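You operate a simulated robot arm through the tools that you are given. There is no shell and no other tool. Be economical: measure what you need, move in short steps, check, and stop when the job is done.

You are at the controls of a simulated two-armed robot. One attempt, no reset.

Task
After greasing: shut the blue and green taps, wipe the blue table's grease smear, then set the white tray there.
Fine: grey rag, put back. What is to be rubbed or washed off counts as gone when no trace of it is left.

It is judged by the outcome, as a careful person would: the job done as asked, and still so three seconds after it is handed in. It fails if anything else is knocked over, pushed out of place, dropped, spilled or broken.

Robot
Two 7-joint arms with two-finger parallel grippers on one trunk, on a base that drives. Base frame: it is fixed to the floor where the robot stands at the start and does not move with it; the origin is under the middle of the robot, x ahead of it, y to its left, z up. Lengths are in m, angles in rad, forces in N, time in s.
The left shoulder is at the start at [-0.078, 0.119, 0.858], the right one opposite. With the tool pointing down near the work surface each hand reaches from about 0.18 to 0.6 m from the robot's upright axis, wherever it stands, measured 20 degrees to its own side. Places, roughly: blue tap [0.8, 0, 1]; grease smear [1.2, -1.3, 0.7]; green tap [0.9, -0.3, 1]; grey rag [1, -1, 0.75]; top of the blue table [1.3, -1.2, 0.7]; white tray [1, -0.75, 0.75]. Payload 3.43 kg a hand.
The TCP of each hand is the grasp point between the finger pads, 0.03 m short of the fingertips. In the tool frame z runs along the fingers and y along their closing line. Largest opening 0.094 m; finger width 0.028, thickness 0.01; the body of the gripper, 0.05 by 0.096 m, starts 0.055 m behind the TCP.
Orientation is that of the tool frame in the base frame, as a unit quaternion [x, y, z, w]. With the fingers straight down and closing along the base's y, the tool's x points along the base's -x, its y along +y and its z along -z.

Tools
- The arms move only by the tool nudge_tool. It takes "left_deltas", "right_deltas" or both (then of equal length, played together; a hand with none holds still); each is a list of rows, each a list of 7 numbers: the shift along the tool's x, y, z in units of 40 mm (1.0 is 40 mm), then the turn, a rotation vector about the tool's x, y, z in units of 5 degrees (1.0 is 5 degrees), then the finger opening in m, from 0 to 0.094. In form: [[x, y, z, rx, ry, rz, claw], ...]. A call has 1 to 10 rows; each row shifts and turns the commanded pose from where the row before left it, along the tool's axes as they then stand. A call with a number of a shift or a turn outside -1 to 1 is refused whole. Each row takes 0.2 s and may step no farther than 0.05 m and 0.15 rad from the row before; otherwise, or with a gripper value out of range, the whole call is refused. Where a pose cannot be reached the arm comes as near as it can. A force on the tool above 40 N (or 10 N above the force at the start of the call, whichever is more), or a blocked arm, ends the call early, and 0.2 s more pass. Each finger travels about 0.153 m/s and halts on what it meets, pressing with about 23 N; the grip force reading is that of the motor and also rises with nothing between the fingers. The clock runs only during rows and for 0.2 s after the last one: add rows that do not move to give the fingers time. The reply holds the time, the measured pose of the TCP, the force on the tool along the base axes, the opening and the grip force, in the units named above and with some noise, with the torque about the TCP (base axes, N m) and any sound that the robot's microphone picked up.
- Cameras (640 x 400 px; columns grow to the right, rows downward): "scene" is now at [0.0458, -0.0138, 1.5862]; the picture's right is [-0.13, -0.99, 0.00], its down [-0.68, 0.09, -0.73] and it looks along [0.72, -0.10, -0.69] (base axes); focal length 260 px, centre (320, 200). "left" rides on the left gripper at [0.076, -0.014, -0.102] in its tool frame; the picture's right is [0.18, 0.98, 0.00], its down [-0.75, 0.14, -0.64] and it looks along [-0.63, 0.12, 0.77] (tool axes); focal length 243 px, centre (320, 200). "right" rides on the right gripper at [0.076, 0.014, -0.102] in its tool frame; the picture's right is [-0.18, 0.98, 0.00], its down [-0.75, -0.14, -0.64] and it looks along [-0.63, -0.12, 0.77] (tool axes); focal length 243 px, centre (320, 200). There is no depth. A picture from a camera that has moved, and an enlarged one, comes with that camera's place and axes in the base frame and with its lens. The place of the scene camera against the robot may be out by one fixed shift of up to 0.025 m in any direction.
- capture(camera): a new picture of that camera. It takes no simulated time.
- lift_body(by): slides the trunk up (or, below 0, down) by that many m; the arms and the scene camera ride with it, the base frame stays. It gives what a move gives, with no picture.
- steer(legs): drives the robot by 1 to 6 legs, each [ahead, left, turn to the left] in m, m and rad, along the robot's own axes; the way and the turn of a leg run together, so that a leg with both is an arc; at most 1.5 m and 3.142 rad a leg. The arms and the cameras ride along, it lands a little off, and it stops where it bumps. It gives what a move gives.
- aim_head(pan, tilt): turns the head with the scene camera to pan (to the left, within 2.496 rad either way) and tilt (down, from -0.506 to 1.204), counted from straight ahead of the robot. It gives what a move gives.
- enlarge(camera, box): a new picture of the part [left, top, right, bottom] of that camera's present view, enlarged. It takes no simulated time.
- hand_in(): hands the job in; it is judged then, once.

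Work in short steps. Places have to be worked out from the pictures, the camera data and where the tool is seen: move nearer, look again, correct. Check each grasp and each placing, and mend what went wrong. You have 120 turns and 108 pictures in all, those below and enlarged ones among them. Open the grippers and draw the arms clear of the work before you hand the job in, unless the task says otherwise; then end with one line.

The tools are called after "Request:" as a command line: name --argument value ..., lists and objects as JSON in quotes. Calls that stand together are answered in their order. nudge_tool: Moves the arms, as the interface text tells. Its arguments: {"type":"object","properties":{"left_deltas":{"type":"array","items":{"type":"array","items":{"type":"number"}}},"right_deltas":{"type":"array","items":{"type":"array","items":{"type":"number"}}}},"required":[]} The other tools are called the same way: lift_body (by) slides the trunk up or down; steer (legs) drives the base; aim_head (pan, tilt) turns the head that bears the scene camera; capture (camera) takes a picture; enlarge (camera, box) takes an enlarged picture of a part of a camera's view; hand_in () hands the job in.

At the start:

```text
time: 0.0
left_tool_pos: [0.4162, 0.1038, 0.9998]
left_tool_rot: [0.001, 1.0, 0.001, 0.0]
left_ft_force: [-0.5, -0.5, 0.4]
left_wrist_torque: [-0.02, 0.03, 0.0]
left_gripper_width: 0.0938
left_grip_force: 0.0
right_tool_pos: [0.2549, -0.1536, 1.254]
right_tool_rot: [0.0, 1.0, 0.001, 0.0]
right_ft_force: [-0.8, -0.4, -0.7]
right_wrist_torque: [0.02, 0.0, 0.01]
right_gripper_width: 0.0942
right_grip_force: 0.0
trunk travel left (down, up): [-0.282, 0.054]
robot x, y, heading: [-0.0025, 0.0013, -0.001]
head pan, tilt: [-0.133, 0.756]
```

scene: 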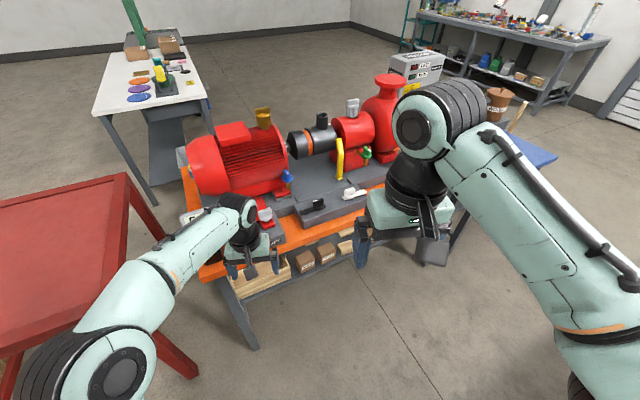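
right: 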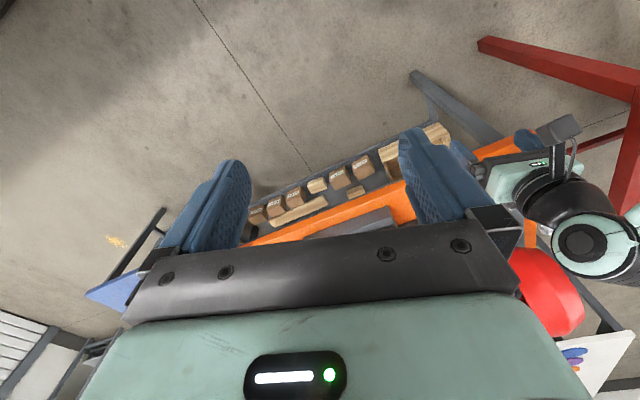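
left: 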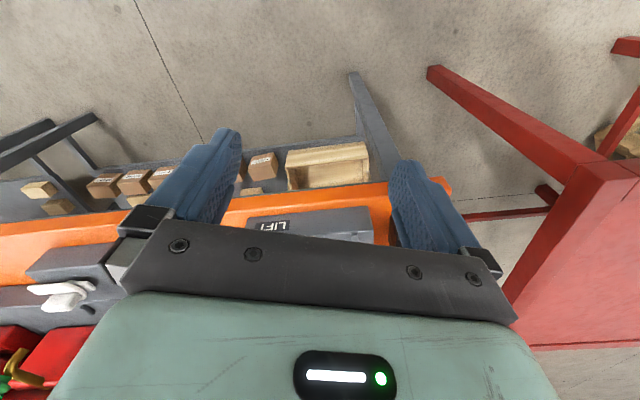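

The picture shows a pump skid with a blue tap near (287,178) and a green one near (367,152). I look closer at both and at the right side.

Request:
enlarge --camera "scene" --box '[240, 90, 420, 220]'

Request:
aim_head --pan -0.8 --tilt 0.6

Request:
capture --camera "scene"

```text
3.08 times, centred on (330, 155) of scene
camera zoom: at [0.0458, -0.0138, 1.5862], right [-0.13, -0.99, 0.0], down [-0.68, 0.09, -0.73], along [0.72, -0.1, -0.69], focal length 801 px, centre (289, 338)
```

zoom: 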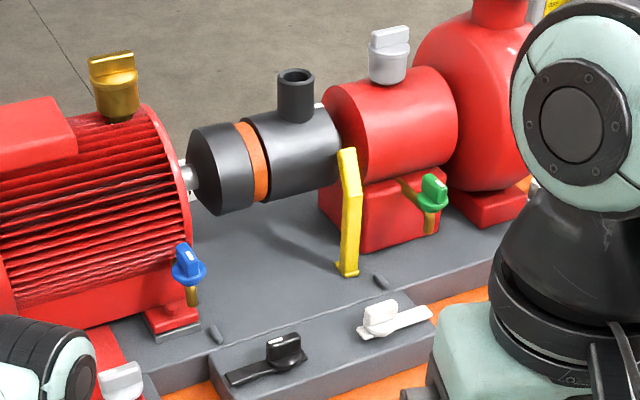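

```text
time: 1.0
left_tool_pos: [0.4179, 0.1035, 0.9997]
left_tool_rot: [0.0, 1.0, 0.0, 0.0]
left_ft_force: [0.4, 0.1, 0.7]
left_wrist_torque: [0.0, 0.0, -0.02]
left_gripper_width: 0.094
left_grip_force: 0.1
right_tool_pos: [0.2546, -0.1534, 1.2537]
right_tool_rot: [0.0, 1.0, 0.0, 0.001]
right_ft_force: [-0.2, 0.0, 0.8]
right_wrist_torque: [0.0, -0.01, -0.03]
right_gripper_width: 0.0941
right_grip_force: 0.1
trunk travel left (down, up): [-0.282, 0.054]
robot x, y, heading: [-0.0014, 0.0011, -0.001]
head pan, tilt: [-0.799, 0.6]
```

```text
103 pictures are left
camera scene: at [0.0256, -0.0661, 1.5995], right [-0.72, -0.7, 0.0], down [-0.39, 0.4, -0.82], along [0.58, -0.59, -0.57], focal length 260 px, centre (320, 200)
```

scene: 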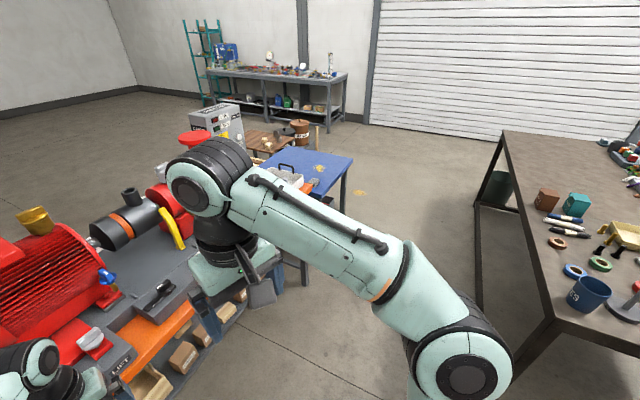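

Taps are small knobs with a pointer. I aim the head back and zoom hard on each to read their state.

Request:
aim_head --pan -0.15 --tilt 0.65

Request:
capture --camera "scene"

Request:
enlarge --camera "scene" --box '[260, 170, 320, 230]'

Request:
enlarge --camera "scene" --box '[340, 140, 400, 200]'

```text
time: 2.1
left_tool_pos: [0.4164, 0.1044, 1.0004]
left_tool_rot: [0.0, 1.0, -0.001, -0.001]
left_ft_force: [-0.9, -0.3, -0.4]
left_wrist_torque: [0.03, -0.01, -0.03]
left_gripper_width: 0.0941
left_grip_force: 0.0
right_tool_pos: [0.2549, -0.1527, 1.2535]
right_tool_rot: [0.0, 1.0, -0.001, 0.0]
right_ft_force: [-0.1, 1.5, -1.2]
right_wrist_torque: [-0.01, -0.01, 0.0]
right_gripper_width: 0.094
right_grip_force: 0.1
trunk travel left (down, up): [-0.282, 0.054]
robot x, y, heading: [0.0001, -0.0013, 0.001]
head pan, tilt: [-0.15, 0.649]
```

```text
102 pictures are left
camera scene: at [0.0497, -0.0159, 1.5953], right [-0.15, -0.99, 0.0], down [-0.6, 0.09, -0.8], along [0.79, -0.12, -0.6], focal length 260 px, centre (320, 200)
```

scene: 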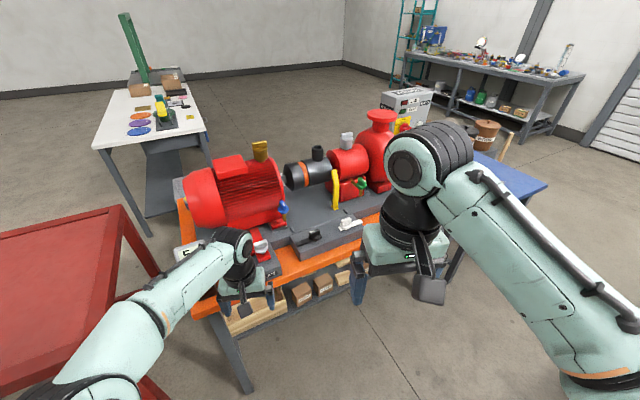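

```text
6.67 times, centred on (290, 200) of scene
camera zoom: at [0.0497, -0.0159, 1.5953], right [-0.15, -0.99, 0.0], down [-0.6, 0.09, -0.8], along [0.79, -0.12, -0.6], focal length 1736 px, centre (520, 200)
```

zoom: 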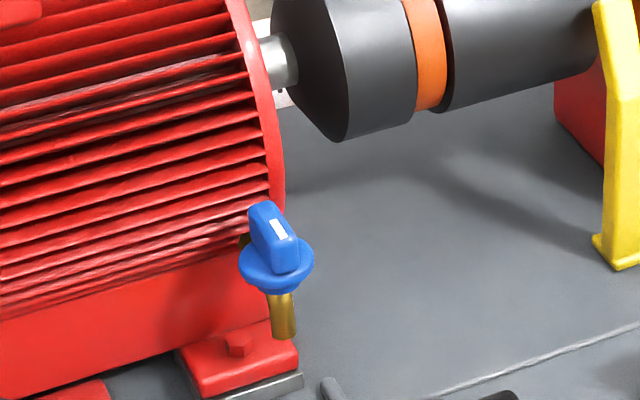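

```text
6.67 times, centred on (370, 170) of scene
camera zoom: at [0.0497, -0.0159, 1.5953], right [-0.15, -0.99, 0.0], down [-0.6, 0.09, -0.8], along [0.79, -0.12, -0.6], focal length 1736 px, centre (-13, 400)
```

zoom: 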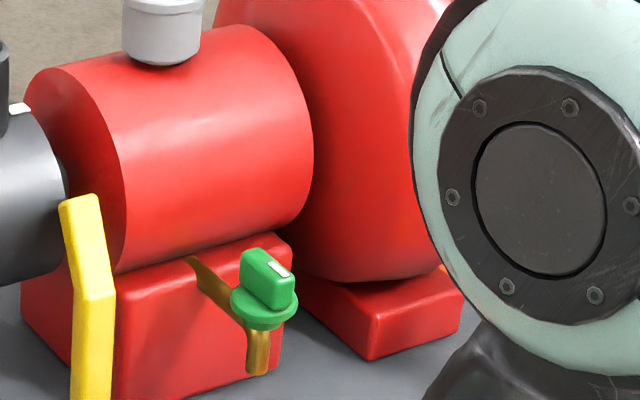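

Blue tap is about [0.81,0.00,1.0], green about [0.93,-0.32,1.0]; the bench edge is turned ~0.39 rad to me, and both bars lie in line with their pipes (open). I raise and retract the left hand, then drive to face the bench squarely.

Request:
nudge_tool --left_deltas '[[0, 0, -1, 0, 0, 0, 0.094], [0.3, 0, -1, 0, 0, 0, 0.094], [0.5, 0, -1, 0, 0, 0, 0.094], [0.5, 0, -1, 0, 0, 0, 0.094], [0.5, 0, -1, 0, 0, 0, 0.094], [0.5, 0, -1, 0, 0, 0, 0.094]]'

Request:
steer --legs '[[0, -0.37, 0], [0.3, 0, 0], [0, 0, 0.39]]'

Request:
aim_head --pan 0 --tilt 0.85

Request:
capture --camera "scene"

```text
time: 3.5
left_tool_pos: [0.3238, 0.1031, 1.2428]
left_tool_rot: [-0.001, 1.0, 0.001, 0.0]
left_ft_force: [-0.5, 0.9, 0.1]
left_wrist_torque: [-0.01, -0.02, 0.02]
left_gripper_width: 0.0942
left_grip_force: 0.1
right_tool_pos: [0.2545, -0.1526, 1.2541]
right_tool_rot: [0.0, 1.0, 0.0, 0.0]
right_ft_force: [0.7, 0.6, 0.0]
right_wrist_torque: [0.02, -0.01, -0.03]
right_gripper_width: 0.094
right_grip_force: 0.0
trunk travel left (down, up): [-0.282, 0.054]
robot x, y, heading: [0.004, 0.0012, 0.001]
head pan, tilt: [-0.15, 0.649]
```

```text
time: 10.1
left_tool_pos: [0.5662, -0.1564, 1.2419]
left_tool_rot: [-0.192, 0.981, 0.0, 0.0]
left_ft_force: [-1.3, 0.1, -0.3]
left_wrist_torque: [0.02, 0.03, 0.03]
left_gripper_width: 0.094
left_grip_force: 0.1
right_tool_pos: [0.5983, -0.4178, 1.2536]
right_tool_rot: [-0.191, 0.982, -0.001, 0.001]
right_ft_force: [0.2, 0.4, 0.6]
right_wrist_torque: [-0.02, 0.03, -0.01]
right_gripper_width: 0.0943
right_grip_force: 0.1
trunk travel left (down, up): [-0.282, 0.054]
robot x, y, heading: [0.3016, -0.3715, 0.382]
head pan, tilt: [-0.15, 0.649]
```

```text
time: 10.8
left_tool_pos: [0.5668, -0.1548, 1.2416]
left_tool_rot: [-0.192, 0.981, 0.0, -0.001]
left_ft_force: [0.3, 0.8, 0.0]
left_wrist_torque: [0.01, 0.0, 0.01]
left_gripper_width: 0.0939
left_grip_force: 0.0
right_tool_pos: [0.5977, -0.4186, 1.2547]
right_tool_rot: [-0.191, 0.982, 0.0, 0.0]
right_ft_force: [0.3, 0.4, 0.5]
right_wrist_torque: [0.02, 0.02, -0.02]
right_gripper_width: 0.0938
right_grip_force: 0.0
trunk travel left (down, up): [-0.282, 0.054]
robot x, y, heading: [0.3032, -0.372, 0.386]
head pan, tilt: [0.0, 0.85]
```

```text
99 pictures are left
camera scene: at [0.3439, -0.3622, 1.5787], right [0.38, -0.93, 0.0], down [-0.7, -0.28, -0.66], along [0.61, 0.25, -0.75], focal length 260 px, centre (320, 200)
```

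scene: 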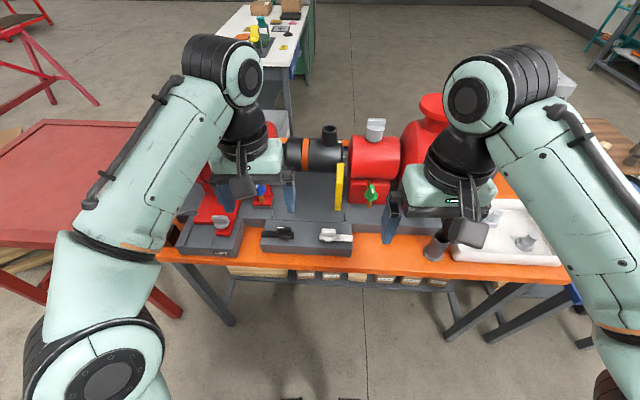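

Squared up well. The white tray sits on the bench at right. I zoom on taps and tray.

Request:
enlarge --camera "scene" --box '[235, 160, 295, 220]'

Request:
enlarge --camera "scene" --box '[340, 165, 400, 225]'

Request:
capture --camera "right"

Request:
capture --camera "left"

```text
6.67 times, centred on (265, 190) of scene
camera zoom: at [0.3439, -0.3622, 1.5787], right [0.38, -0.93, 0.0], down [-0.7, -0.28, -0.66], along [0.61, 0.25, -0.75], focal length 1736 px, centre (687, 267)
```

zoom: 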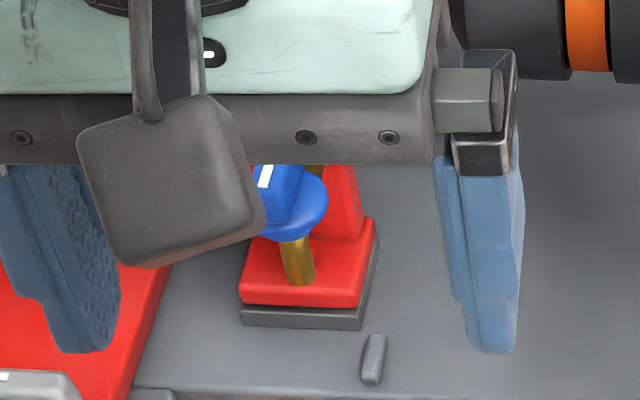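

```text
6.67 times, centred on (370, 195) of scene
camera zoom: at [0.3439, -0.3622, 1.5787], right [0.38, -0.93, 0.0], down [-0.7, -0.28, -0.66], along [0.61, 0.25, -0.75], focal length 1736 px, centre (-13, 233)
```

zoom: 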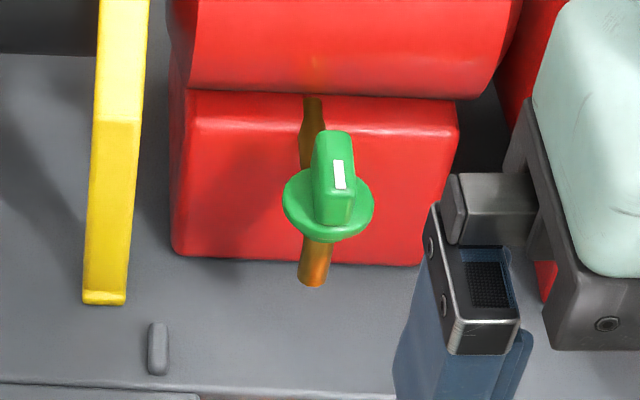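

```text
96 pictures are left
camera right: at [0.5218, -0.4334, 1.355], right [-0.2, 0.98, 0.0], down [0.75, 0.15, 0.64], along [0.63, 0.13, -0.77], focal length 243 px, centre (320, 200)
```

right: 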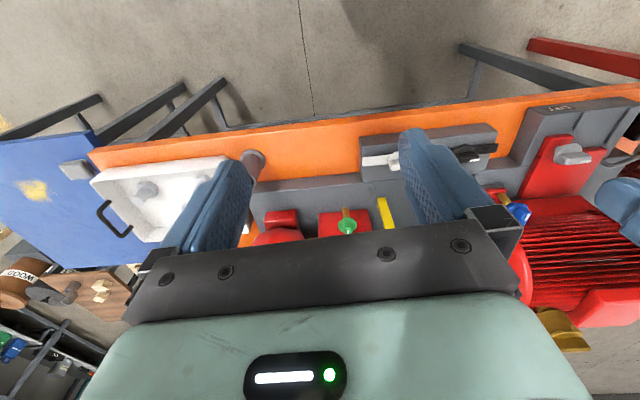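

```text
95 pictures are left
camera left: at [0.5, -0.1963, 1.3446], right [-0.54, 0.84, 0.0], down [0.65, 0.41, 0.64], along [0.54, 0.35, -0.77], focal length 243 px, centre (320, 200)
```

left: 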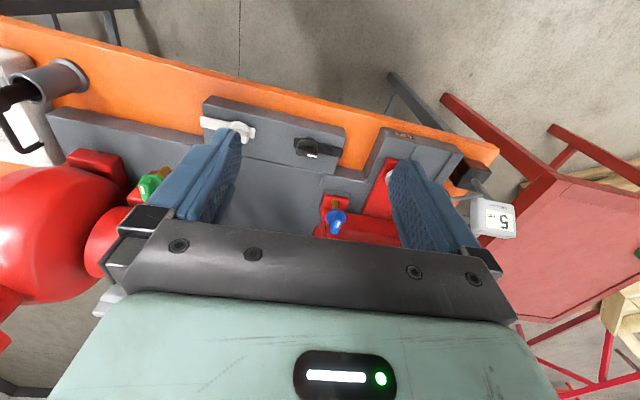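

The wrist cameras see both taps; I zoom them to get bar orientation.

Request:
enlarge --camera "right" --box '[310, 190, 390, 240]'

Request:
enlarge --camera "left" --box '[305, 190, 385, 240]'

Request:
enlarge --camera "right" --box '[0, 120, 280, 290]'

```text
8.00 times, centred on (350, 215) of right
camera zoom: at [0.5218, -0.4334, 1.355], right [-0.2, 0.98, 0.0], down [0.75, 0.15, 0.64], along [0.63, 0.13, -0.77], focal length 1941 px, centre (80, 80)
```

zoom: 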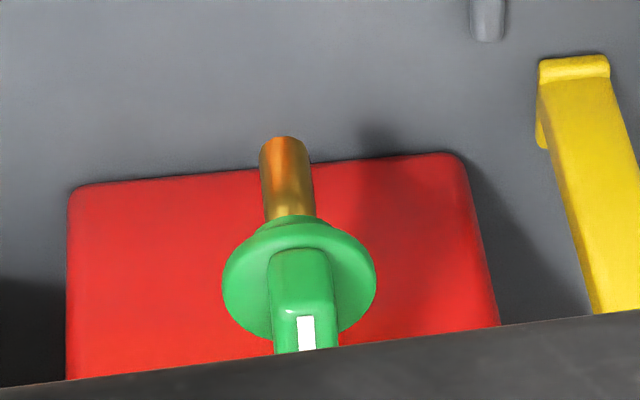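

```text
8.00 times, centred on (345, 215) of left
camera zoom: at [0.5, -0.1963, 1.3446], right [-0.54, 0.84, 0.0], down [0.65, 0.41, 0.64], along [0.54, 0.35, -0.77], focal length 1941 px, centre (120, 80)
```

zoom: 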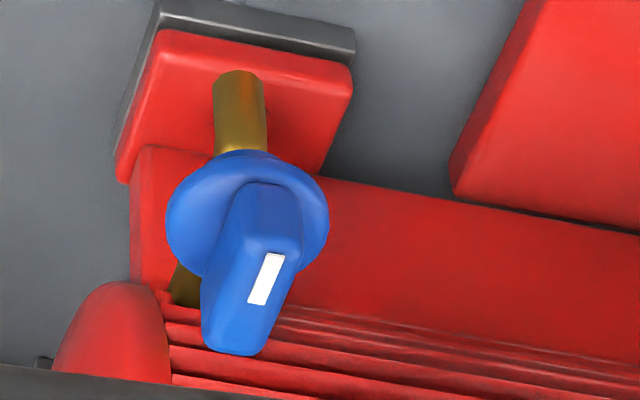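

```text
2.29 times, centred on (140, 205) of right
camera zoom: at [0.5218, -0.4334, 1.355], right [-0.2, 0.98, 0.0], down [0.75, 0.15, 0.64], along [0.63, 0.13, -0.77], focal length 555 px, centre (731, 189)
```

zoom: 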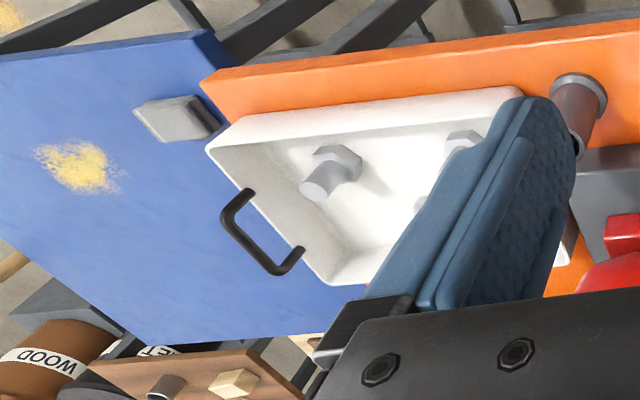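

Taps: blue about [0.76,0.01], green about [0.87,-0.31] by the wrist cameras; bars are on vertical axes. I bring both hands nearer, staying high, for a second look.

Request:
nudge_tool --left_deltas '[[-1, 0.5, 0, 0, 0, 0, 0.094], [-1, 0.5, 0, 0, 0, 0, 0.094], [-1, 0.5, 0, 0, 0, 0, 0.094], [-1, 0.5, 0.5, 0, 0, 0, 0.094], [0, 0, 0.5, 0, 0, 0, 0.094]]' --right_deltas '[[-1, 0, 0, 0, 0, 0, 0.094], [-1, 0, 0, 0, 0, 0, 0.094], [-1, 0, 0, 0, 0, 0, 0.094], [-1, 0, 0, 0, 0, 0, 0.094], [-1, 0, 0, 0, 0, 0, 0.094]]'

Request:
capture --camera "left"

Request:
capture --camera "right"

Request:
capture --camera "scene"

```text
time: 12.1
left_tool_pos: [0.6253, -0.0689, 1.183]
left_tool_rot: [-0.19, 0.982, 0.001, 0.001]
left_ft_force: [0.3, -2.1, 0.5]
left_wrist_torque: [0.06, -0.02, 0.04]
left_gripper_width: 0.0941
left_grip_force: 0.1
left hand out of reach, approached as far as the arm can: row 1, 2, 3, 4
right_tool_pos: [0.7165, -0.4039, 1.2213]
right_tool_rot: [-0.192, 0.981, 0.001, 0.001]
right_ft_force: [-0.5, 1.2, -0.9]
right_wrist_torque: [0.08, 0.06, -0.05]
right_gripper_width: 0.0939
right_grip_force: 0.0
right hand out of reach, approached as far as the arm can: row 2, 3, 4, 5
trunk travel left (down, up): [-0.282, 0.054]
robot x, y, heading: [0.3016, -0.3722, 0.381]
head pan, tilt: [0.0, 0.85]
```

```text
91 pictures are left
camera left: at [0.5586, -0.1109, 1.285], right [-0.54, 0.84, 0.0], down [0.64, 0.41, 0.64], along [0.54, 0.35, -0.77], focal length 243 px, centre (320, 200)
```

left: 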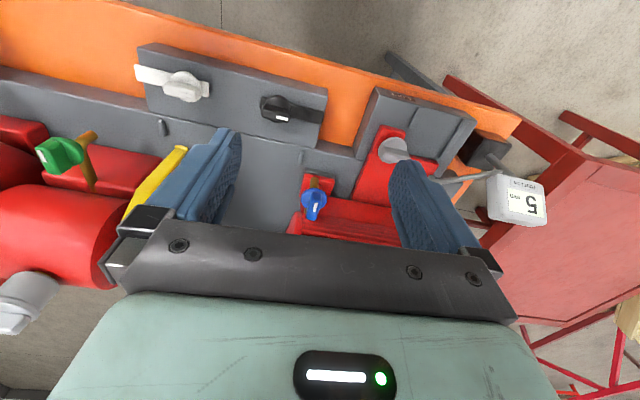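

```text
90 pictures are left
camera right: at [0.6407, -0.419, 1.3224], right [-0.2, 0.98, 0.0], down [0.75, 0.15, 0.64], along [0.63, 0.13, -0.77], focal length 243 px, centre (320, 200)
```

right: 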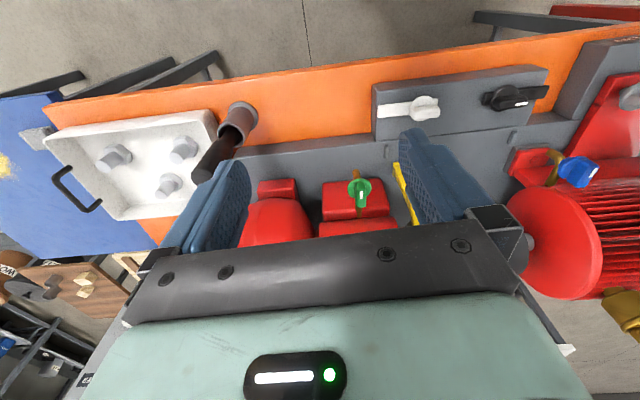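

```text
89 pictures are left
camera scene: at [0.3429, -0.3639, 1.5786], right [0.38, -0.93, 0.0], down [-0.7, -0.28, -0.66], along [0.61, 0.25, -0.75], focal length 260 px, centre (320, 200)
```

scene: 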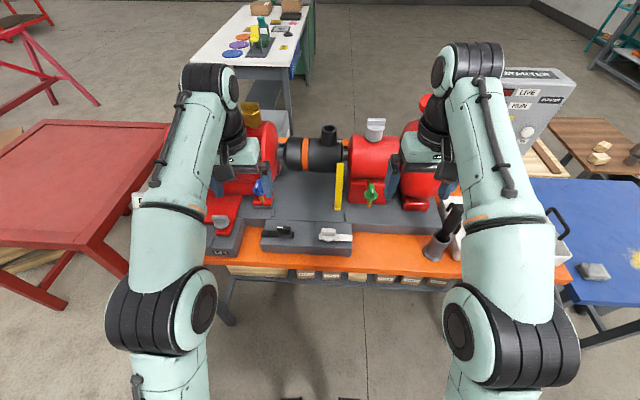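

Second sightings agree: blue ≈[0.775,0.018], green ≈[0.88,-0.30], discs at z≈0.985. The arms are short of reach, so I draw the right hand back and drive ahead 0.15 m.

Request:
nudge_tool --left_deltas '[[0.5, 0, 0, 0, 0, 0, 0.094], [0.5, 0, 0, 0, 0, 0, 0.094], [0, 0, 0, 0, 0, 0, 0.094]]' --right_deltas '[[1, 0, 0, 0, 0, 0, 0.094], [1, 0, 0, 0, 0, 0, 0.094], [1, 0, 0, 0, 0, 0, 0.094]]'

Request:
steer --legs '[[0.15, 0, 0]]'

Request:
capture --camera "left"

Request:
capture --camera "scene"

```text
time: 12.8
left_tool_pos: [0.5873, -0.0818, 1.1828]
left_tool_rot: [-0.192, 0.981, 0.001, 0.001]
left_ft_force: [0.0, -0.5, 0.9]
left_wrist_torque: [0.03, -0.03, 0.01]
left_gripper_width: 0.0941
left_grip_force: 0.0
right_tool_pos: [0.6036, -0.444, 1.2191]
right_tool_rot: [-0.191, 0.982, 0.0, 0.001]
right_ft_force: [0.5, 0.1, -0.3]
right_wrist_torque: [0.01, 0.0, 0.01]
right_gripper_width: 0.0938
right_grip_force: 0.1
trunk travel left (down, up): [-0.282, 0.054]
robot x, y, heading: [0.3021, -0.3715, 0.384]
head pan, tilt: [0.0, 0.85]
```

```text
time: 14.2
left_tool_pos: [0.7298, -0.0244, 1.1826]
left_tool_rot: [-0.191, 0.982, -0.001, 0.0]
left_ft_force: [0.2, 0.3, -0.7]
left_wrist_torque: [0.04, 0.01, 0.01]
left_gripper_width: 0.094
left_grip_force: 0.0
right_tool_pos: [0.7445, -0.388, 1.2201]
right_tool_rot: [-0.191, 0.982, 0.0, 0.0]
right_ft_force: [-0.1, -0.2, 0.4]
right_wrist_torque: [0.02, -0.01, 0.02]
right_gripper_width: 0.0937
right_grip_force: 0.1
trunk travel left (down, up): [-0.282, 0.054]
robot x, y, heading: [0.4425, -0.3168, 0.389]
head pan, tilt: [0.0, 0.85]
```

```text
88 pictures are left
camera left: at [0.6622, -0.0659, 1.2855], right [-0.54, 0.84, 0.0], down [0.65, 0.41, 0.64], along [0.54, 0.35, -0.77], focal length 243 px, centre (320, 200)
```

left: 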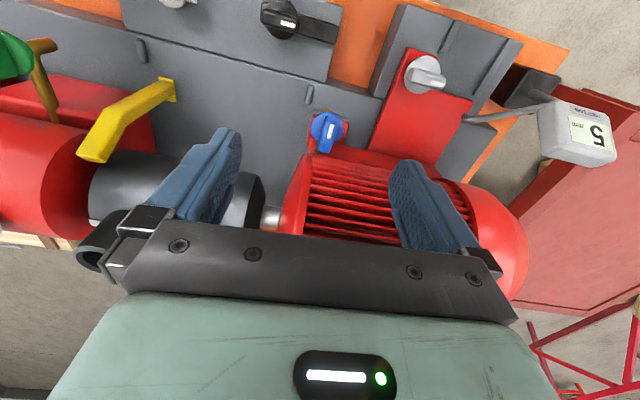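

```text
87 pictures are left
camera scene: at [0.4843, -0.3054, 1.5786], right [0.37, -0.93, 0.0], down [-0.7, -0.28, -0.66], along [0.61, 0.25, -0.75], focal length 260 px, centre (320, 200)
```

scene: 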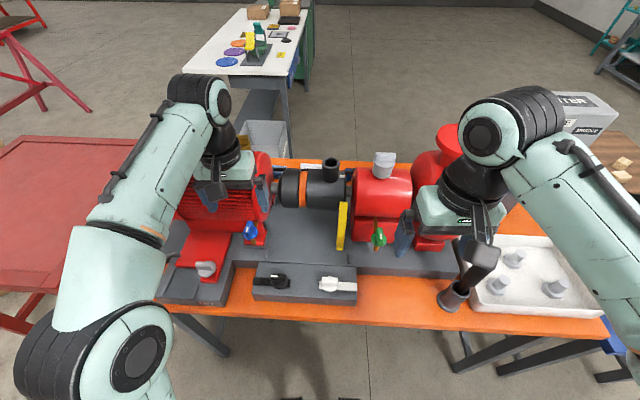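

Now blue knob at ≈[0.765,0.013]. I zoom to fix the bar's orientation.

Request:
enlarge --camera "left" --box '[280, 90, 380, 160]'

Request:
enlarge --camera "scene" --box '[170, 200, 410, 310]'

```text
5.71 times, centred on (330, 125) of left
camera zoom: at [0.6622, -0.0659, 1.2855], right [-0.54, 0.84, 0.0], down [0.65, 0.41, 0.64], along [0.54, 0.35, -0.77], focal length 1386 px, centre (263, 629)
```

zoom: 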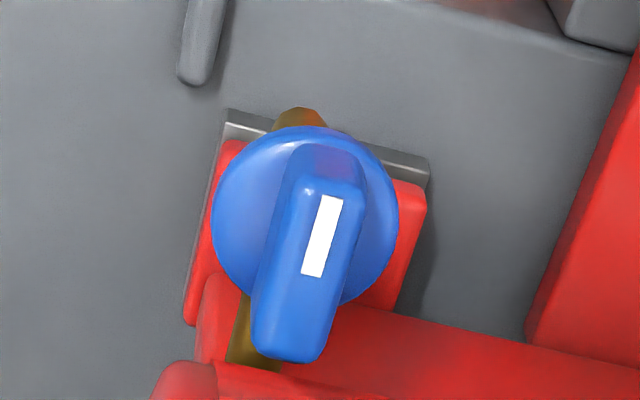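

```text
2.67 times, centred on (290, 255) of scene
camera zoom: at [0.4843, -0.3054, 1.5786], right [0.37, -0.93, 0.0], down [-0.7, -0.28, -0.66], along [0.61, 0.25, -0.75], focal length 695 px, centre (400, 53)
```

zoom: 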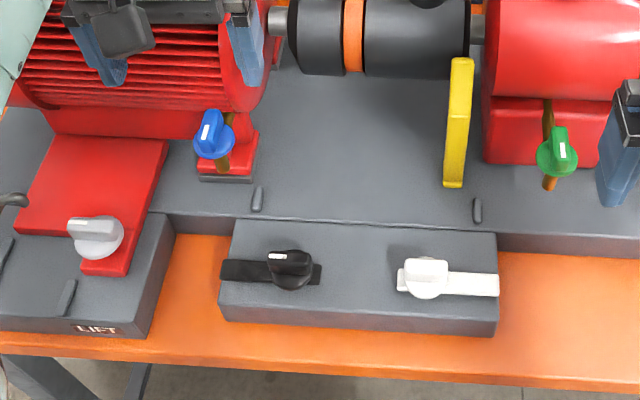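

Bar is within ~3° of the robot's forward direction, so the gripper already straddles it. I move the left hand over the blue knob and down to z≈1.10, narrowing the fingers a bit.

Request:
nudge_tool --left_deltas '[[-0.57, 0.26, 0, 0, 0, 0, 0.05], [-0.57, 0.26, 0, 0, 0, 0, 0.05], [0, 0, 0.7, 0, 0, 0, 0.05], [0, 0, 0.7, 0, 0, 0, 0.05], [0, 0, 0.6, 0, 0, 0, 0.05]]'

Request:
capture --camera "left"

Request:
enlarge --camera "scene" --box '[170, 140, 330, 260]'

```text
time: 15.4
left_tool_pos: [0.7622, 0.0113, 1.1046]
left_tool_rot: [-0.189, 0.982, 0.0, 0.0]
left_ft_force: [-0.6, -0.7, 0.8]
left_wrist_torque: [0.01, -0.02, 0.01]
left_gripper_width: 0.0502
left_grip_force: 0.0
right_tool_pos: [0.7437, -0.3879, 1.2203]
right_tool_rot: [-0.191, 0.982, 0.0, 0.0]
right_ft_force: [0.5, -0.6, 1.0]
right_wrist_torque: [-0.01, 0.03, -0.01]
right_gripper_width: 0.094
right_grip_force: 0.1
trunk travel left (down, up): [-0.282, 0.054]
robot x, y, heading: [0.4469, -0.3156, 0.381]
head pan, tilt: [0.0, 0.85]
```

```text
84 pictures are left
camera left: at [0.6955, -0.0295, 1.2072], right [-0.54, 0.84, 0.0], down [0.65, 0.41, 0.64], along [0.54, 0.35, -0.77], focal length 243 px, centre (320, 200)
```

left: 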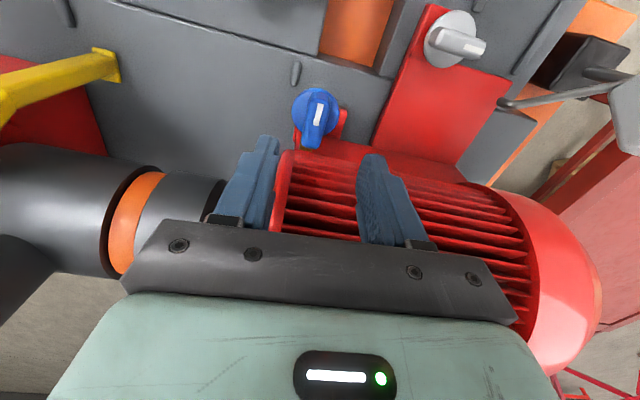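

```text
3.33 times, centred on (250, 200) of scene
camera zoom: at [0.4839, -0.3055, 1.5787], right [0.37, -0.93, 0.0], down [-0.7, -0.28, -0.66], along [0.61, 0.25, -0.75], focal length 868 px, centre (553, 200)
```

zoom: 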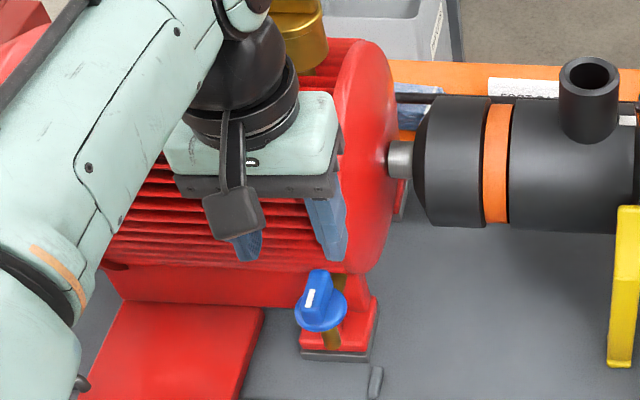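

Hand is right over the knob. To judge clearance to the motor's bulge, I use the right wrist camera which sees the motor end-on.

Request:
capture --camera "right"

```text
82 pictures are left
camera right: at [0.668, -0.4029, 1.3211], right [-0.2, 0.98, 0.0], down [0.75, 0.15, 0.64], along [0.63, 0.13, -0.77], focal length 243 px, centre (320, 200)
```

right: 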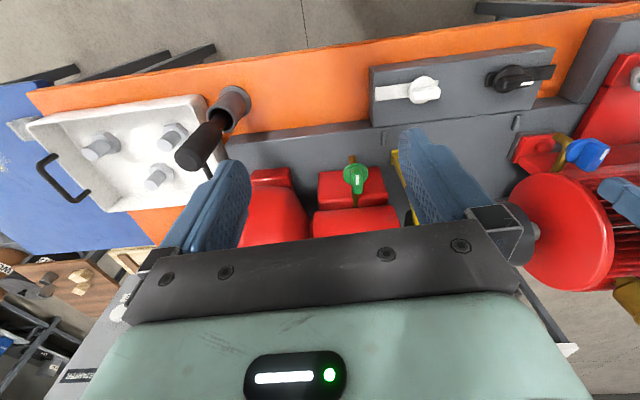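

The motor bulge is ~25 mm ahead of the knob, so I lean the hand back 15° (about its closing axis) and come down to z≈1.05; turning about the tool axis then keeps the body clear.

Request:
nudge_tool --left_deltas '[[0, 0, 0, 0, -1, 0, 0.05], [0, 0, 0, 0, -1, 0, 0.05], [0.1, 0, 0, 0, -1, 0, 0.05], [0.18, 0, 0.68, 0, 0, 0, 0.05], [0.18, 0, 0.68, 0, 0, 0, 0.05]]'

Request:
capture --camera "left"

Request:
enlarge --camera "scene" --box '[210, 180, 290, 260]'

Request:
enlarge --camera "right" --box '[500, 100, 640, 240]'

```text
time: 16.6
left_tool_pos: [0.7591, 0.0102, 1.0464]
left_tool_rot: [-0.189, 0.973, 0.024, 0.13]
left_ft_force: [0.2, 0.1, 0.4]
left_wrist_torque: [-0.01, -0.04, 0.0]
left_gripper_width: 0.05
left_grip_force: 0.0
right_tool_pos: [0.7443, -0.3885, 1.2192]
right_tool_rot: [-0.19, 0.982, 0.0, 0.0]
right_ft_force: [-0.3, -0.6, -1.0]
right_wrist_torque: [0.02, 0.01, -0.03]
right_gripper_width: 0.0941
right_grip_force: 0.0
trunk travel left (down, up): [-0.282, 0.054]
robot x, y, heading: [0.4462, -0.3164, 0.384]
head pan, tilt: [0.0, 0.85]
```

```text
81 pictures are left
camera left: at [0.6695, -0.0394, 1.1257], right [-0.53, 0.85, -0.05], down [0.47, 0.34, 0.82], along [0.71, 0.41, -0.58], focal length 243 px, centre (320, 200)
```

left: 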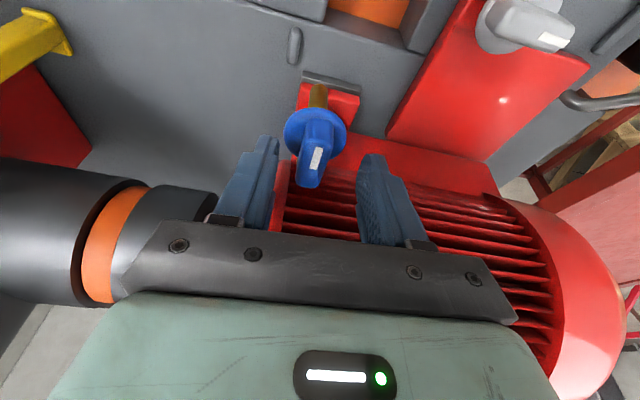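

```text
5.00 times, centred on (250, 220) of scene
camera zoom: at [0.4839, -0.3054, 1.5787], right [0.37, -0.93, 0.0], down [-0.7, -0.28, -0.66], along [0.61, 0.25, -0.75], focal length 1302 px, centre (670, 100)
```

zoom: 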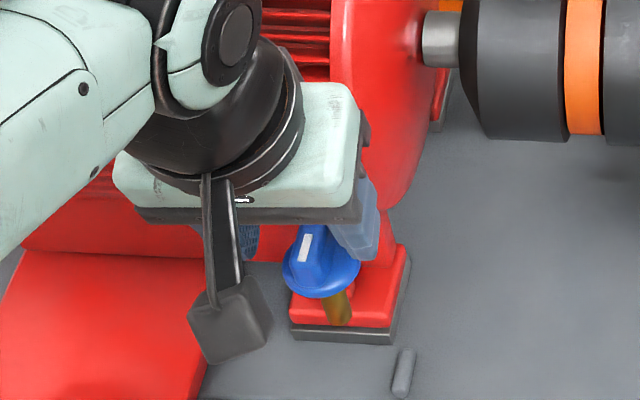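

```text
2.86 times, centred on (570, 170) of right
camera zoom: at [0.668, -0.4028, 1.3211], right [-0.2, 0.98, 0.0], down [0.75, 0.15, 0.64], along [0.63, 0.13, -0.77], focal length 693 px, centre (-394, 286)
```

zoom: 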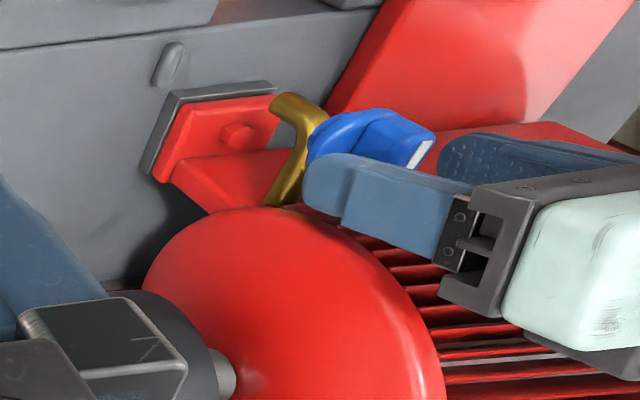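

Bar top is at z≈1.024, disc ≈0.995. I go down 12 mm more and close on the bar.

Request:
nudge_tool --left_deltas '[[0.08, 0, 0.29, 0, 0, 0, 0.05], [0, 0, 0, 0, 0, 0, 0.03], [0, 0, 0, 0, 0, 0, 0.0], [0, 0, 0, 0, 0, 0, 0.0]]'

Request:
capture --camera "left"

```text
time: 17.6
left_tool_pos: [0.7591, 0.0064, 1.0387]
left_tool_rot: [-0.186, 0.973, 0.024, 0.133]
left_ft_force: [2.1, -19.1, 26.6]
left_wrist_torque: [-0.57, -0.25, -0.25]
left_gripper_width: 0.0336
left_grip_force: 45.2
right_tool_pos: [0.7435, -0.3919, 1.2195]
right_tool_rot: [-0.19, 0.982, 0.002, 0.0]
right_ft_force: [-0.5, -0.3, -0.5]
right_wrist_torque: [-0.02, 0.03, 0.0]
right_gripper_width: 0.094
right_grip_force: 0.1
trunk travel left (down, up): [-0.282, 0.054]
robot x, y, heading: [0.4388, -0.316, 0.383]
head pan, tilt: [0.0, 0.85]
```

```text
78 pictures are left
camera left: at [0.6696, -0.0438, 1.1178], right [-0.53, 0.85, -0.05], down [0.46, 0.34, 0.82], along [0.71, 0.41, -0.57], focal length 243 px, centre (320, 200)
```

left: 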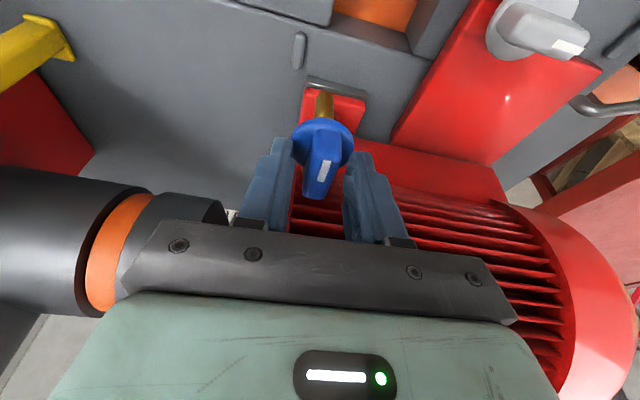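

The tips are gripping the disc rim (33.6 mm wide). I open and raise 14 mm, then close on the bar only.

Request:
nudge_tool --left_deltas '[[0, 0, 0, 0, 0, 0, 0.06], [-0.09, 0, -0.35, 0, 0, 0, 0.06], [0, 0, 0, 0, 0, 0, 0.06]]'

Request:
capture --camera "left"

```text
time: 18.4
left_tool_pos: [0.758, 0.0121, 1.048]
left_tool_rot: [-0.188, 0.973, 0.025, 0.129]
left_ft_force: [0.1, -0.2, 0.4]
left_wrist_torque: [-0.03, 0.02, 0.01]
left_gripper_width: 0.0601
left_grip_force: 0.1
right_tool_pos: [0.7441, -0.3882, 1.2187]
right_tool_rot: [-0.19, 0.982, 0.0, -0.001]
right_ft_force: [0.0, -1.1, -0.3]
right_wrist_torque: [0.03, 0.0, 0.0]
right_gripper_width: 0.094
right_grip_force: 0.1
trunk travel left (down, up): [-0.282, 0.054]
robot x, y, heading: [0.4455, -0.3154, 0.384]
head pan, tilt: [0.0, 0.85]
```

```text
77 pictures are left
camera left: at [0.6689, -0.0381, 1.1291], right [-0.53, 0.84, -0.05], down [0.47, 0.34, 0.81], along [0.7, 0.41, -0.58], focal length 243 px, centre (320, 200)
```

left: 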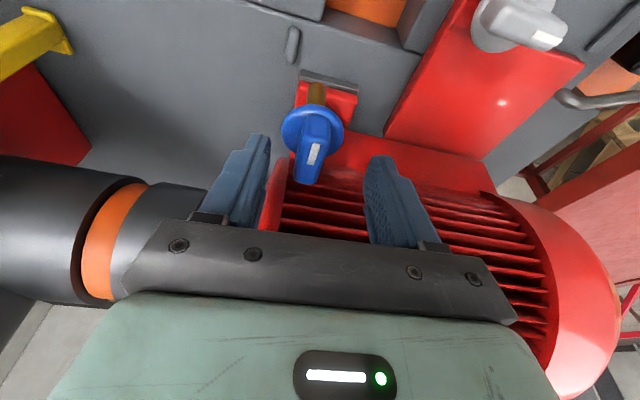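

Tips at z≈1.019 now; closing to see the width.

Request:
nudge_tool --left_deltas '[[0, -0.05, 0, 0, 0, 0, 0.03], [0, 0, 0, 0, 0, 0, 0.0], [0, 0, 0, 0, 0, 0, 0.0]]'

Request:
enlarge --camera "left" --box '[220, 80, 420, 220]'

```text
time: 19.2
left_tool_pos: [0.7599, 0.006, 1.0487]
left_tool_rot: [-0.186, 0.974, 0.024, 0.129]
left_ft_force: [3.3, -9.6, -1.0]
left_wrist_torque: [-0.45, -0.2, -1.35]
left_gripper_width: 0.0165
left_grip_force: 45.7
right_tool_pos: [0.744, -0.3887, 1.2209]
right_tool_rot: [-0.19, 0.982, 0.001, 0.0]
right_ft_force: [1.1, 0.1, 0.1]
right_wrist_torque: [-0.01, 0.0, 0.0]
right_gripper_width: 0.0939
right_grip_force: 0.0
trunk travel left (down, up): [-0.282, 0.054]
robot x, y, heading: [0.4441, -0.3145, 0.379]
head pan, tilt: [0.0, 0.85]
```

```text
2.86 times, centred on (320, 150) of left
camera zoom: at [0.6709, -0.0437, 1.1289], right [-0.53, 0.85, -0.05], down [0.47, 0.34, 0.82], along [0.71, 0.41, -0.58], focal length 693 px, centre (320, 343)
```

zoom: 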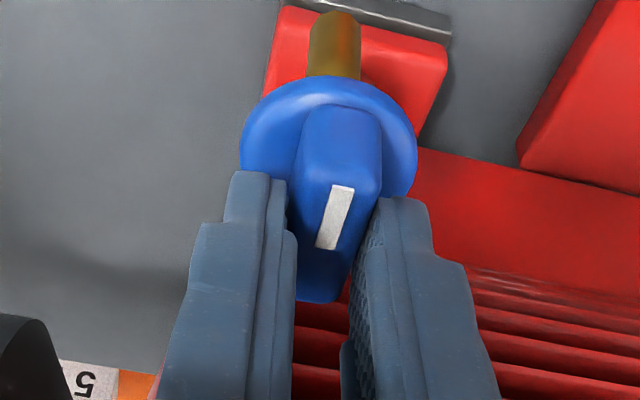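

Gripping the bar (16.5 mm) but somewhat forward of its axis and 4 mm off sideways. I reopen a little, shift back 8 mm and 4 mm left, and re-close.

Request:
nudge_tool --left_deltas '[[0, 0, 0, 0, 0, 0, 0.035], [0.2, -0.06, 0.05, 0, 0, 0, 0.035], [0, 0, 0, 0, 0, 0, 0.0], [0, 0, 0, 0, 0, 0, 0.0]]'

Request:
enlarge --camera "left" --box '[220, 80, 420, 220]'

```text
time: 20.2
left_tool_pos: [0.7531, 0.0049, 1.0441]
left_tool_rot: [-0.188, 0.973, 0.024, 0.129]
left_ft_force: [0.8, 0.6, -0.5]
left_wrist_torque: [-0.07, -0.76, -1.24]
left_gripper_width: 0.017
left_grip_force: 44.8
right_tool_pos: [0.7435, -0.3874, 1.2194]
right_tool_rot: [-0.191, 0.982, 0.0, 0.0]
right_ft_force: [-0.4, -0.4, 0.6]
right_wrist_torque: [-0.02, 0.0, 0.0]
right_gripper_width: 0.094
right_grip_force: 0.0
trunk travel left (down, up): [-0.282, 0.054]
robot x, y, heading: [0.4445, -0.3172, 0.382]
head pan, tilt: [0.0, 0.85]
```

```text
2.86 times, centred on (320, 150) of left
camera zoom: at [0.6638, -0.0466, 1.1239], right [-0.53, 0.85, -0.05], down [0.47, 0.34, 0.82], along [0.71, 0.41, -0.58], focal length 693 px, centre (320, 343)
```

zoom: 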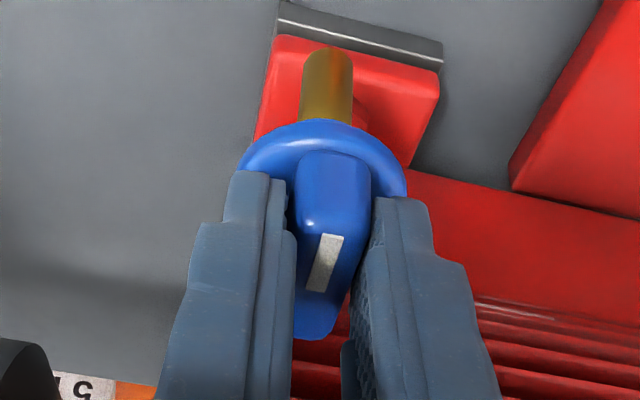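

Well centred, no side force. Now turn clockwise (+rz) 30° and read the torque.

Request:
nudge_tool --left_deltas '[[0, 0, 0, 0, 0, 1, 0], [0, 0, 0, 0, 0, 1, 0], [0, 0, 0, 0, 0, 1, 0], [0, 0, 0, 0, 0, 1, 0], [0, 0, 0, 0, 0, 1, 0], [0, 0, 0, 0, 0, 1, 0]]'

Request:
capture --camera "left"

```text
time: 21.6
left_tool_pos: [0.7527, 0.005, 1.0449]
left_tool_rot: [0.069, 0.989, 0.058, 0.118]
left_ft_force: [-4.0, 11.5, -0.2]
left_wrist_torque: [-0.91, -1.09, 0.13]
left_gripper_width: 0.0183
left_grip_force: 44.8
right_tool_pos: [0.7439, -0.3852, 1.221]
right_tool_rot: [-0.191, 0.982, -0.001, 0.001]
right_ft_force: [-0.5, 0.5, -0.8]
right_wrist_torque: [-0.01, -0.04, -0.01]
right_gripper_width: 0.0941
right_grip_force: 0.0
trunk travel left (down, up): [-0.282, 0.054]
robot x, y, heading: [0.4427, -0.3096, 0.385]
head pan, tilt: [0.0, 0.85]
```

```text
74 pictures are left
camera left: at [0.6515, -0.0067, 1.1244], right [-0.06, 0.99, 0.09], down [0.59, -0.04, 0.81], along [0.81, 0.1, -0.58], focal length 243 px, centre (320, 200)
```

left: 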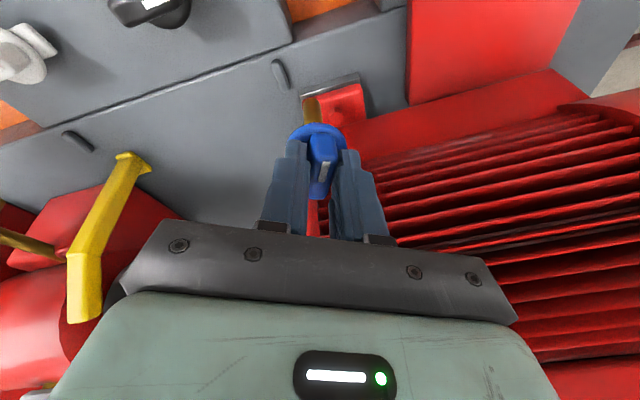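

The bar turned with the hand. Continuing 60° more, with a small relieving shift.

Request:
nudge_tool --left_deltas '[[0, 0.05, 0, 0, 0, 1, 0], [0, 0.03, 0, 0, 0, 1, 0], [0, 0, 0, 0, 0, 1, 0], [0, 0, 0, 0, 0, 1, 0], [0, 0, 0, 0, 0, 1, 0], [0, 0, 0, 0, 0, 1, 0]]'

Request:
capture --camera "left"

```text
time: 23.0
left_tool_pos: [0.7543, 0.0065, 1.0444]
left_tool_rot: [0.323, 0.937, 0.085, 0.099]
left_ft_force: [-8.2, 1.8, -3.2]
left_wrist_torque: [-1.34, -0.2, 0.02]
left_gripper_width: 0.0202
left_grip_force: 45.2
right_tool_pos: [0.7436, -0.3869, 1.2198]
right_tool_rot: [-0.19, 0.982, 0.001, 0.001]
right_ft_force: [-0.8, -0.4, 0.1]
right_wrist_torque: [-0.04, -0.01, -0.02]
right_gripper_width: 0.0937
right_grip_force: 0.2
trunk travel left (down, up): [-0.282, 0.054]
robot x, y, heading: [0.4421, -0.3167, 0.385]
head pan, tilt: [0.0, 0.85]
```

```text
73 pictures are left
camera left: at [0.6613, 0.0338, 1.1309], right [0.44, 0.88, 0.2], down [0.51, -0.42, 0.75], along [0.74, -0.23, -0.63], focal length 243 px, centre (320, 200)
```

left: 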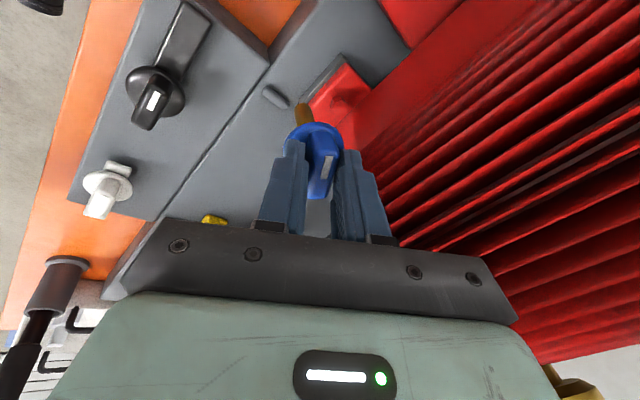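

Turning well at 60°. Another 30°, then a look for a stop.

Request:
nudge_tool --left_deltas '[[0, 0, 0, 0, 0, 1, 0], [0, 0, 0, 0, 0, 1, 0], [0, 0, 0, 0, 0, 1, 0], [0, 0, 0, 0, 0, 1, 0], [0, 0, 0, 0, 0, 1, 0], [0, 0, 0, 0, 0, 1, 0]]'

Request:
capture --camera "left"

```text
time: 24.4
left_tool_pos: [0.7563, 0.0068, 1.0456]
left_tool_rot: [0.555, 0.821, 0.109, 0.074]
left_ft_force: [0.1, 4.0, 4.4]
left_wrist_torque: [-1.34, 0.07, -0.05]
left_gripper_width: 0.02
left_grip_force: 44.9
right_tool_pos: [0.7435, -0.3868, 1.2206]
right_tool_rot: [-0.19, 0.982, 0.0, 0.001]
right_ft_force: [-0.6, -1.3, -0.4]
right_wrist_torque: [0.01, 0.01, 0.02]
right_gripper_width: 0.0939
right_grip_force: 0.1
trunk travel left (down, up): [-0.282, 0.054]
robot x, y, heading: [0.445, -0.3115, 0.386]
head pan, tilt: [0.0, 0.85]
```

```text
72 pictures are left
camera left: at [0.6885, 0.0629, 1.141], right [0.81, 0.52, 0.26], down [0.25, -0.71, 0.66], along [0.53, -0.47, -0.71], focal length 243 px, centre (320, 200)
```

left: 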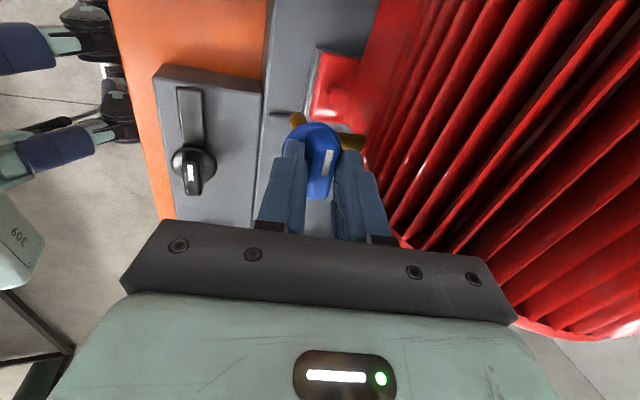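

90° done with no stop felt. I try 10° more to feel for the end stop.

Request:
nudge_tool --left_deltas '[[0, 0, 0, 0, 0, 1, 0], [0, 0, 0, 0, 0, 1, 0]]'

```text
time: 25.0
left_tool_pos: [0.7563, 0.008, 1.0454]
left_tool_rot: [0.623, 0.771, 0.116, 0.065]
left_ft_force: [5.2, 2.1, 10.3]
left_wrist_torque: [-1.01, 0.28, 1.62]
left_gripper_width: 0.0221
left_grip_force: 45.2
right_tool_pos: [0.7448, -0.3874, 1.2204]
right_tool_rot: [-0.191, 0.982, 0.0, 0.001]
right_ft_force: [-0.3, -0.9, 0.5]
right_wrist_torque: [0.03, -0.01, 0.01]
right_gripper_width: 0.0941
right_grip_force: 0.0
trunk travel left (down, up): [-0.282, 0.054]
robot x, y, heading: [0.4465, -0.3148, 0.384]
head pan, tilt: [0.0, 0.85]
```

Torque jumps to 1.6 N·m and the fingers spread: that is the stop. I open, rise, and look.

Request:
nudge_tool --left_deltas '[[0, 0, 0, 0, 0, -1, 0.04], [0, 0, 0, 0, 0, 0, 0.05], [0, 0, -1, 0, 0, 0, 0.05], [0, 0, -1, 0, 0, 0, 0.05], [0, 0, -0.8, 0, 0, 0, 0.05]]'

Request:
capture --camera "left"

Request:
enlarge --camera "right" --box '[500, 100, 640, 240]'

```text
time: 26.2
left_tool_pos: [0.7255, -0.0045, 1.1531]
left_tool_rot: [0.59, 0.797, 0.112, 0.069]
left_ft_force: [-0.2, -0.5, -0.5]
left_wrist_torque: [-0.01, 0.01, 0.01]
left_gripper_width: 0.0501
left_grip_force: 0.1
right_tool_pos: [0.7428, -0.387, 1.2197]
right_tool_rot: [-0.191, 0.982, 0.0, 0.001]
right_ft_force: [0.5, 0.4, 0.3]
right_wrist_torque: [0.0, 0.01, -0.01]
right_gripper_width: 0.0941
right_grip_force: 0.0
trunk travel left (down, up): [-0.282, 0.054]
robot x, y, heading: [0.4449, -0.3179, 0.386]
head pan, tilt: [0.0, 0.85]
```

```text
71 pictures are left
camera left: at [0.6637, 0.054, 1.2503], right [0.86, 0.45, 0.26], down [0.2, -0.74, 0.64], along [0.48, -0.5, -0.72], focal length 243 px, centre (320, 200)
```

left: 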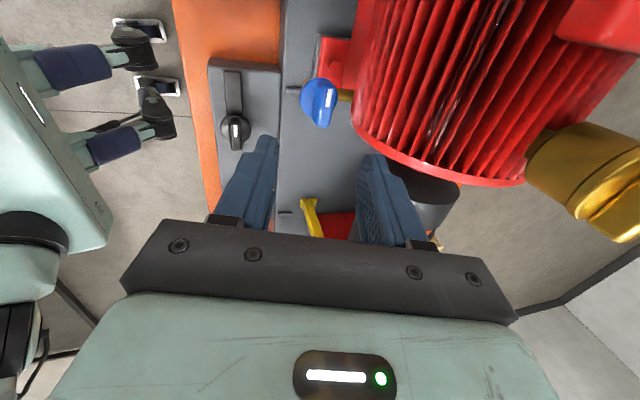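

```text
2.86 times, centred on (570, 170) of right
camera zoom: at [0.6677, -0.4031, 1.3212], right [-0.2, 0.98, 0.0], down [0.75, 0.15, 0.64], along [0.63, 0.13, -0.77], focal length 693 px, centre (-394, 286)
```

zoom: 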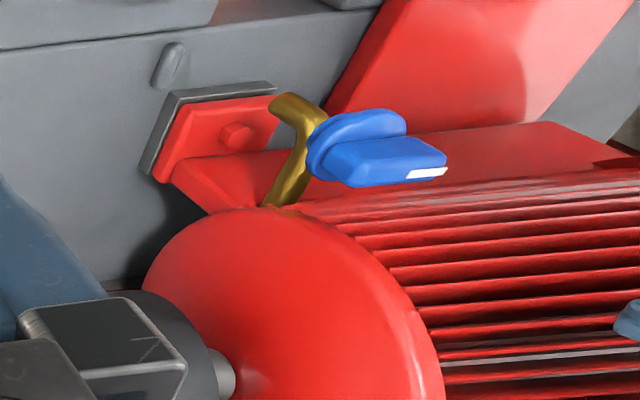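

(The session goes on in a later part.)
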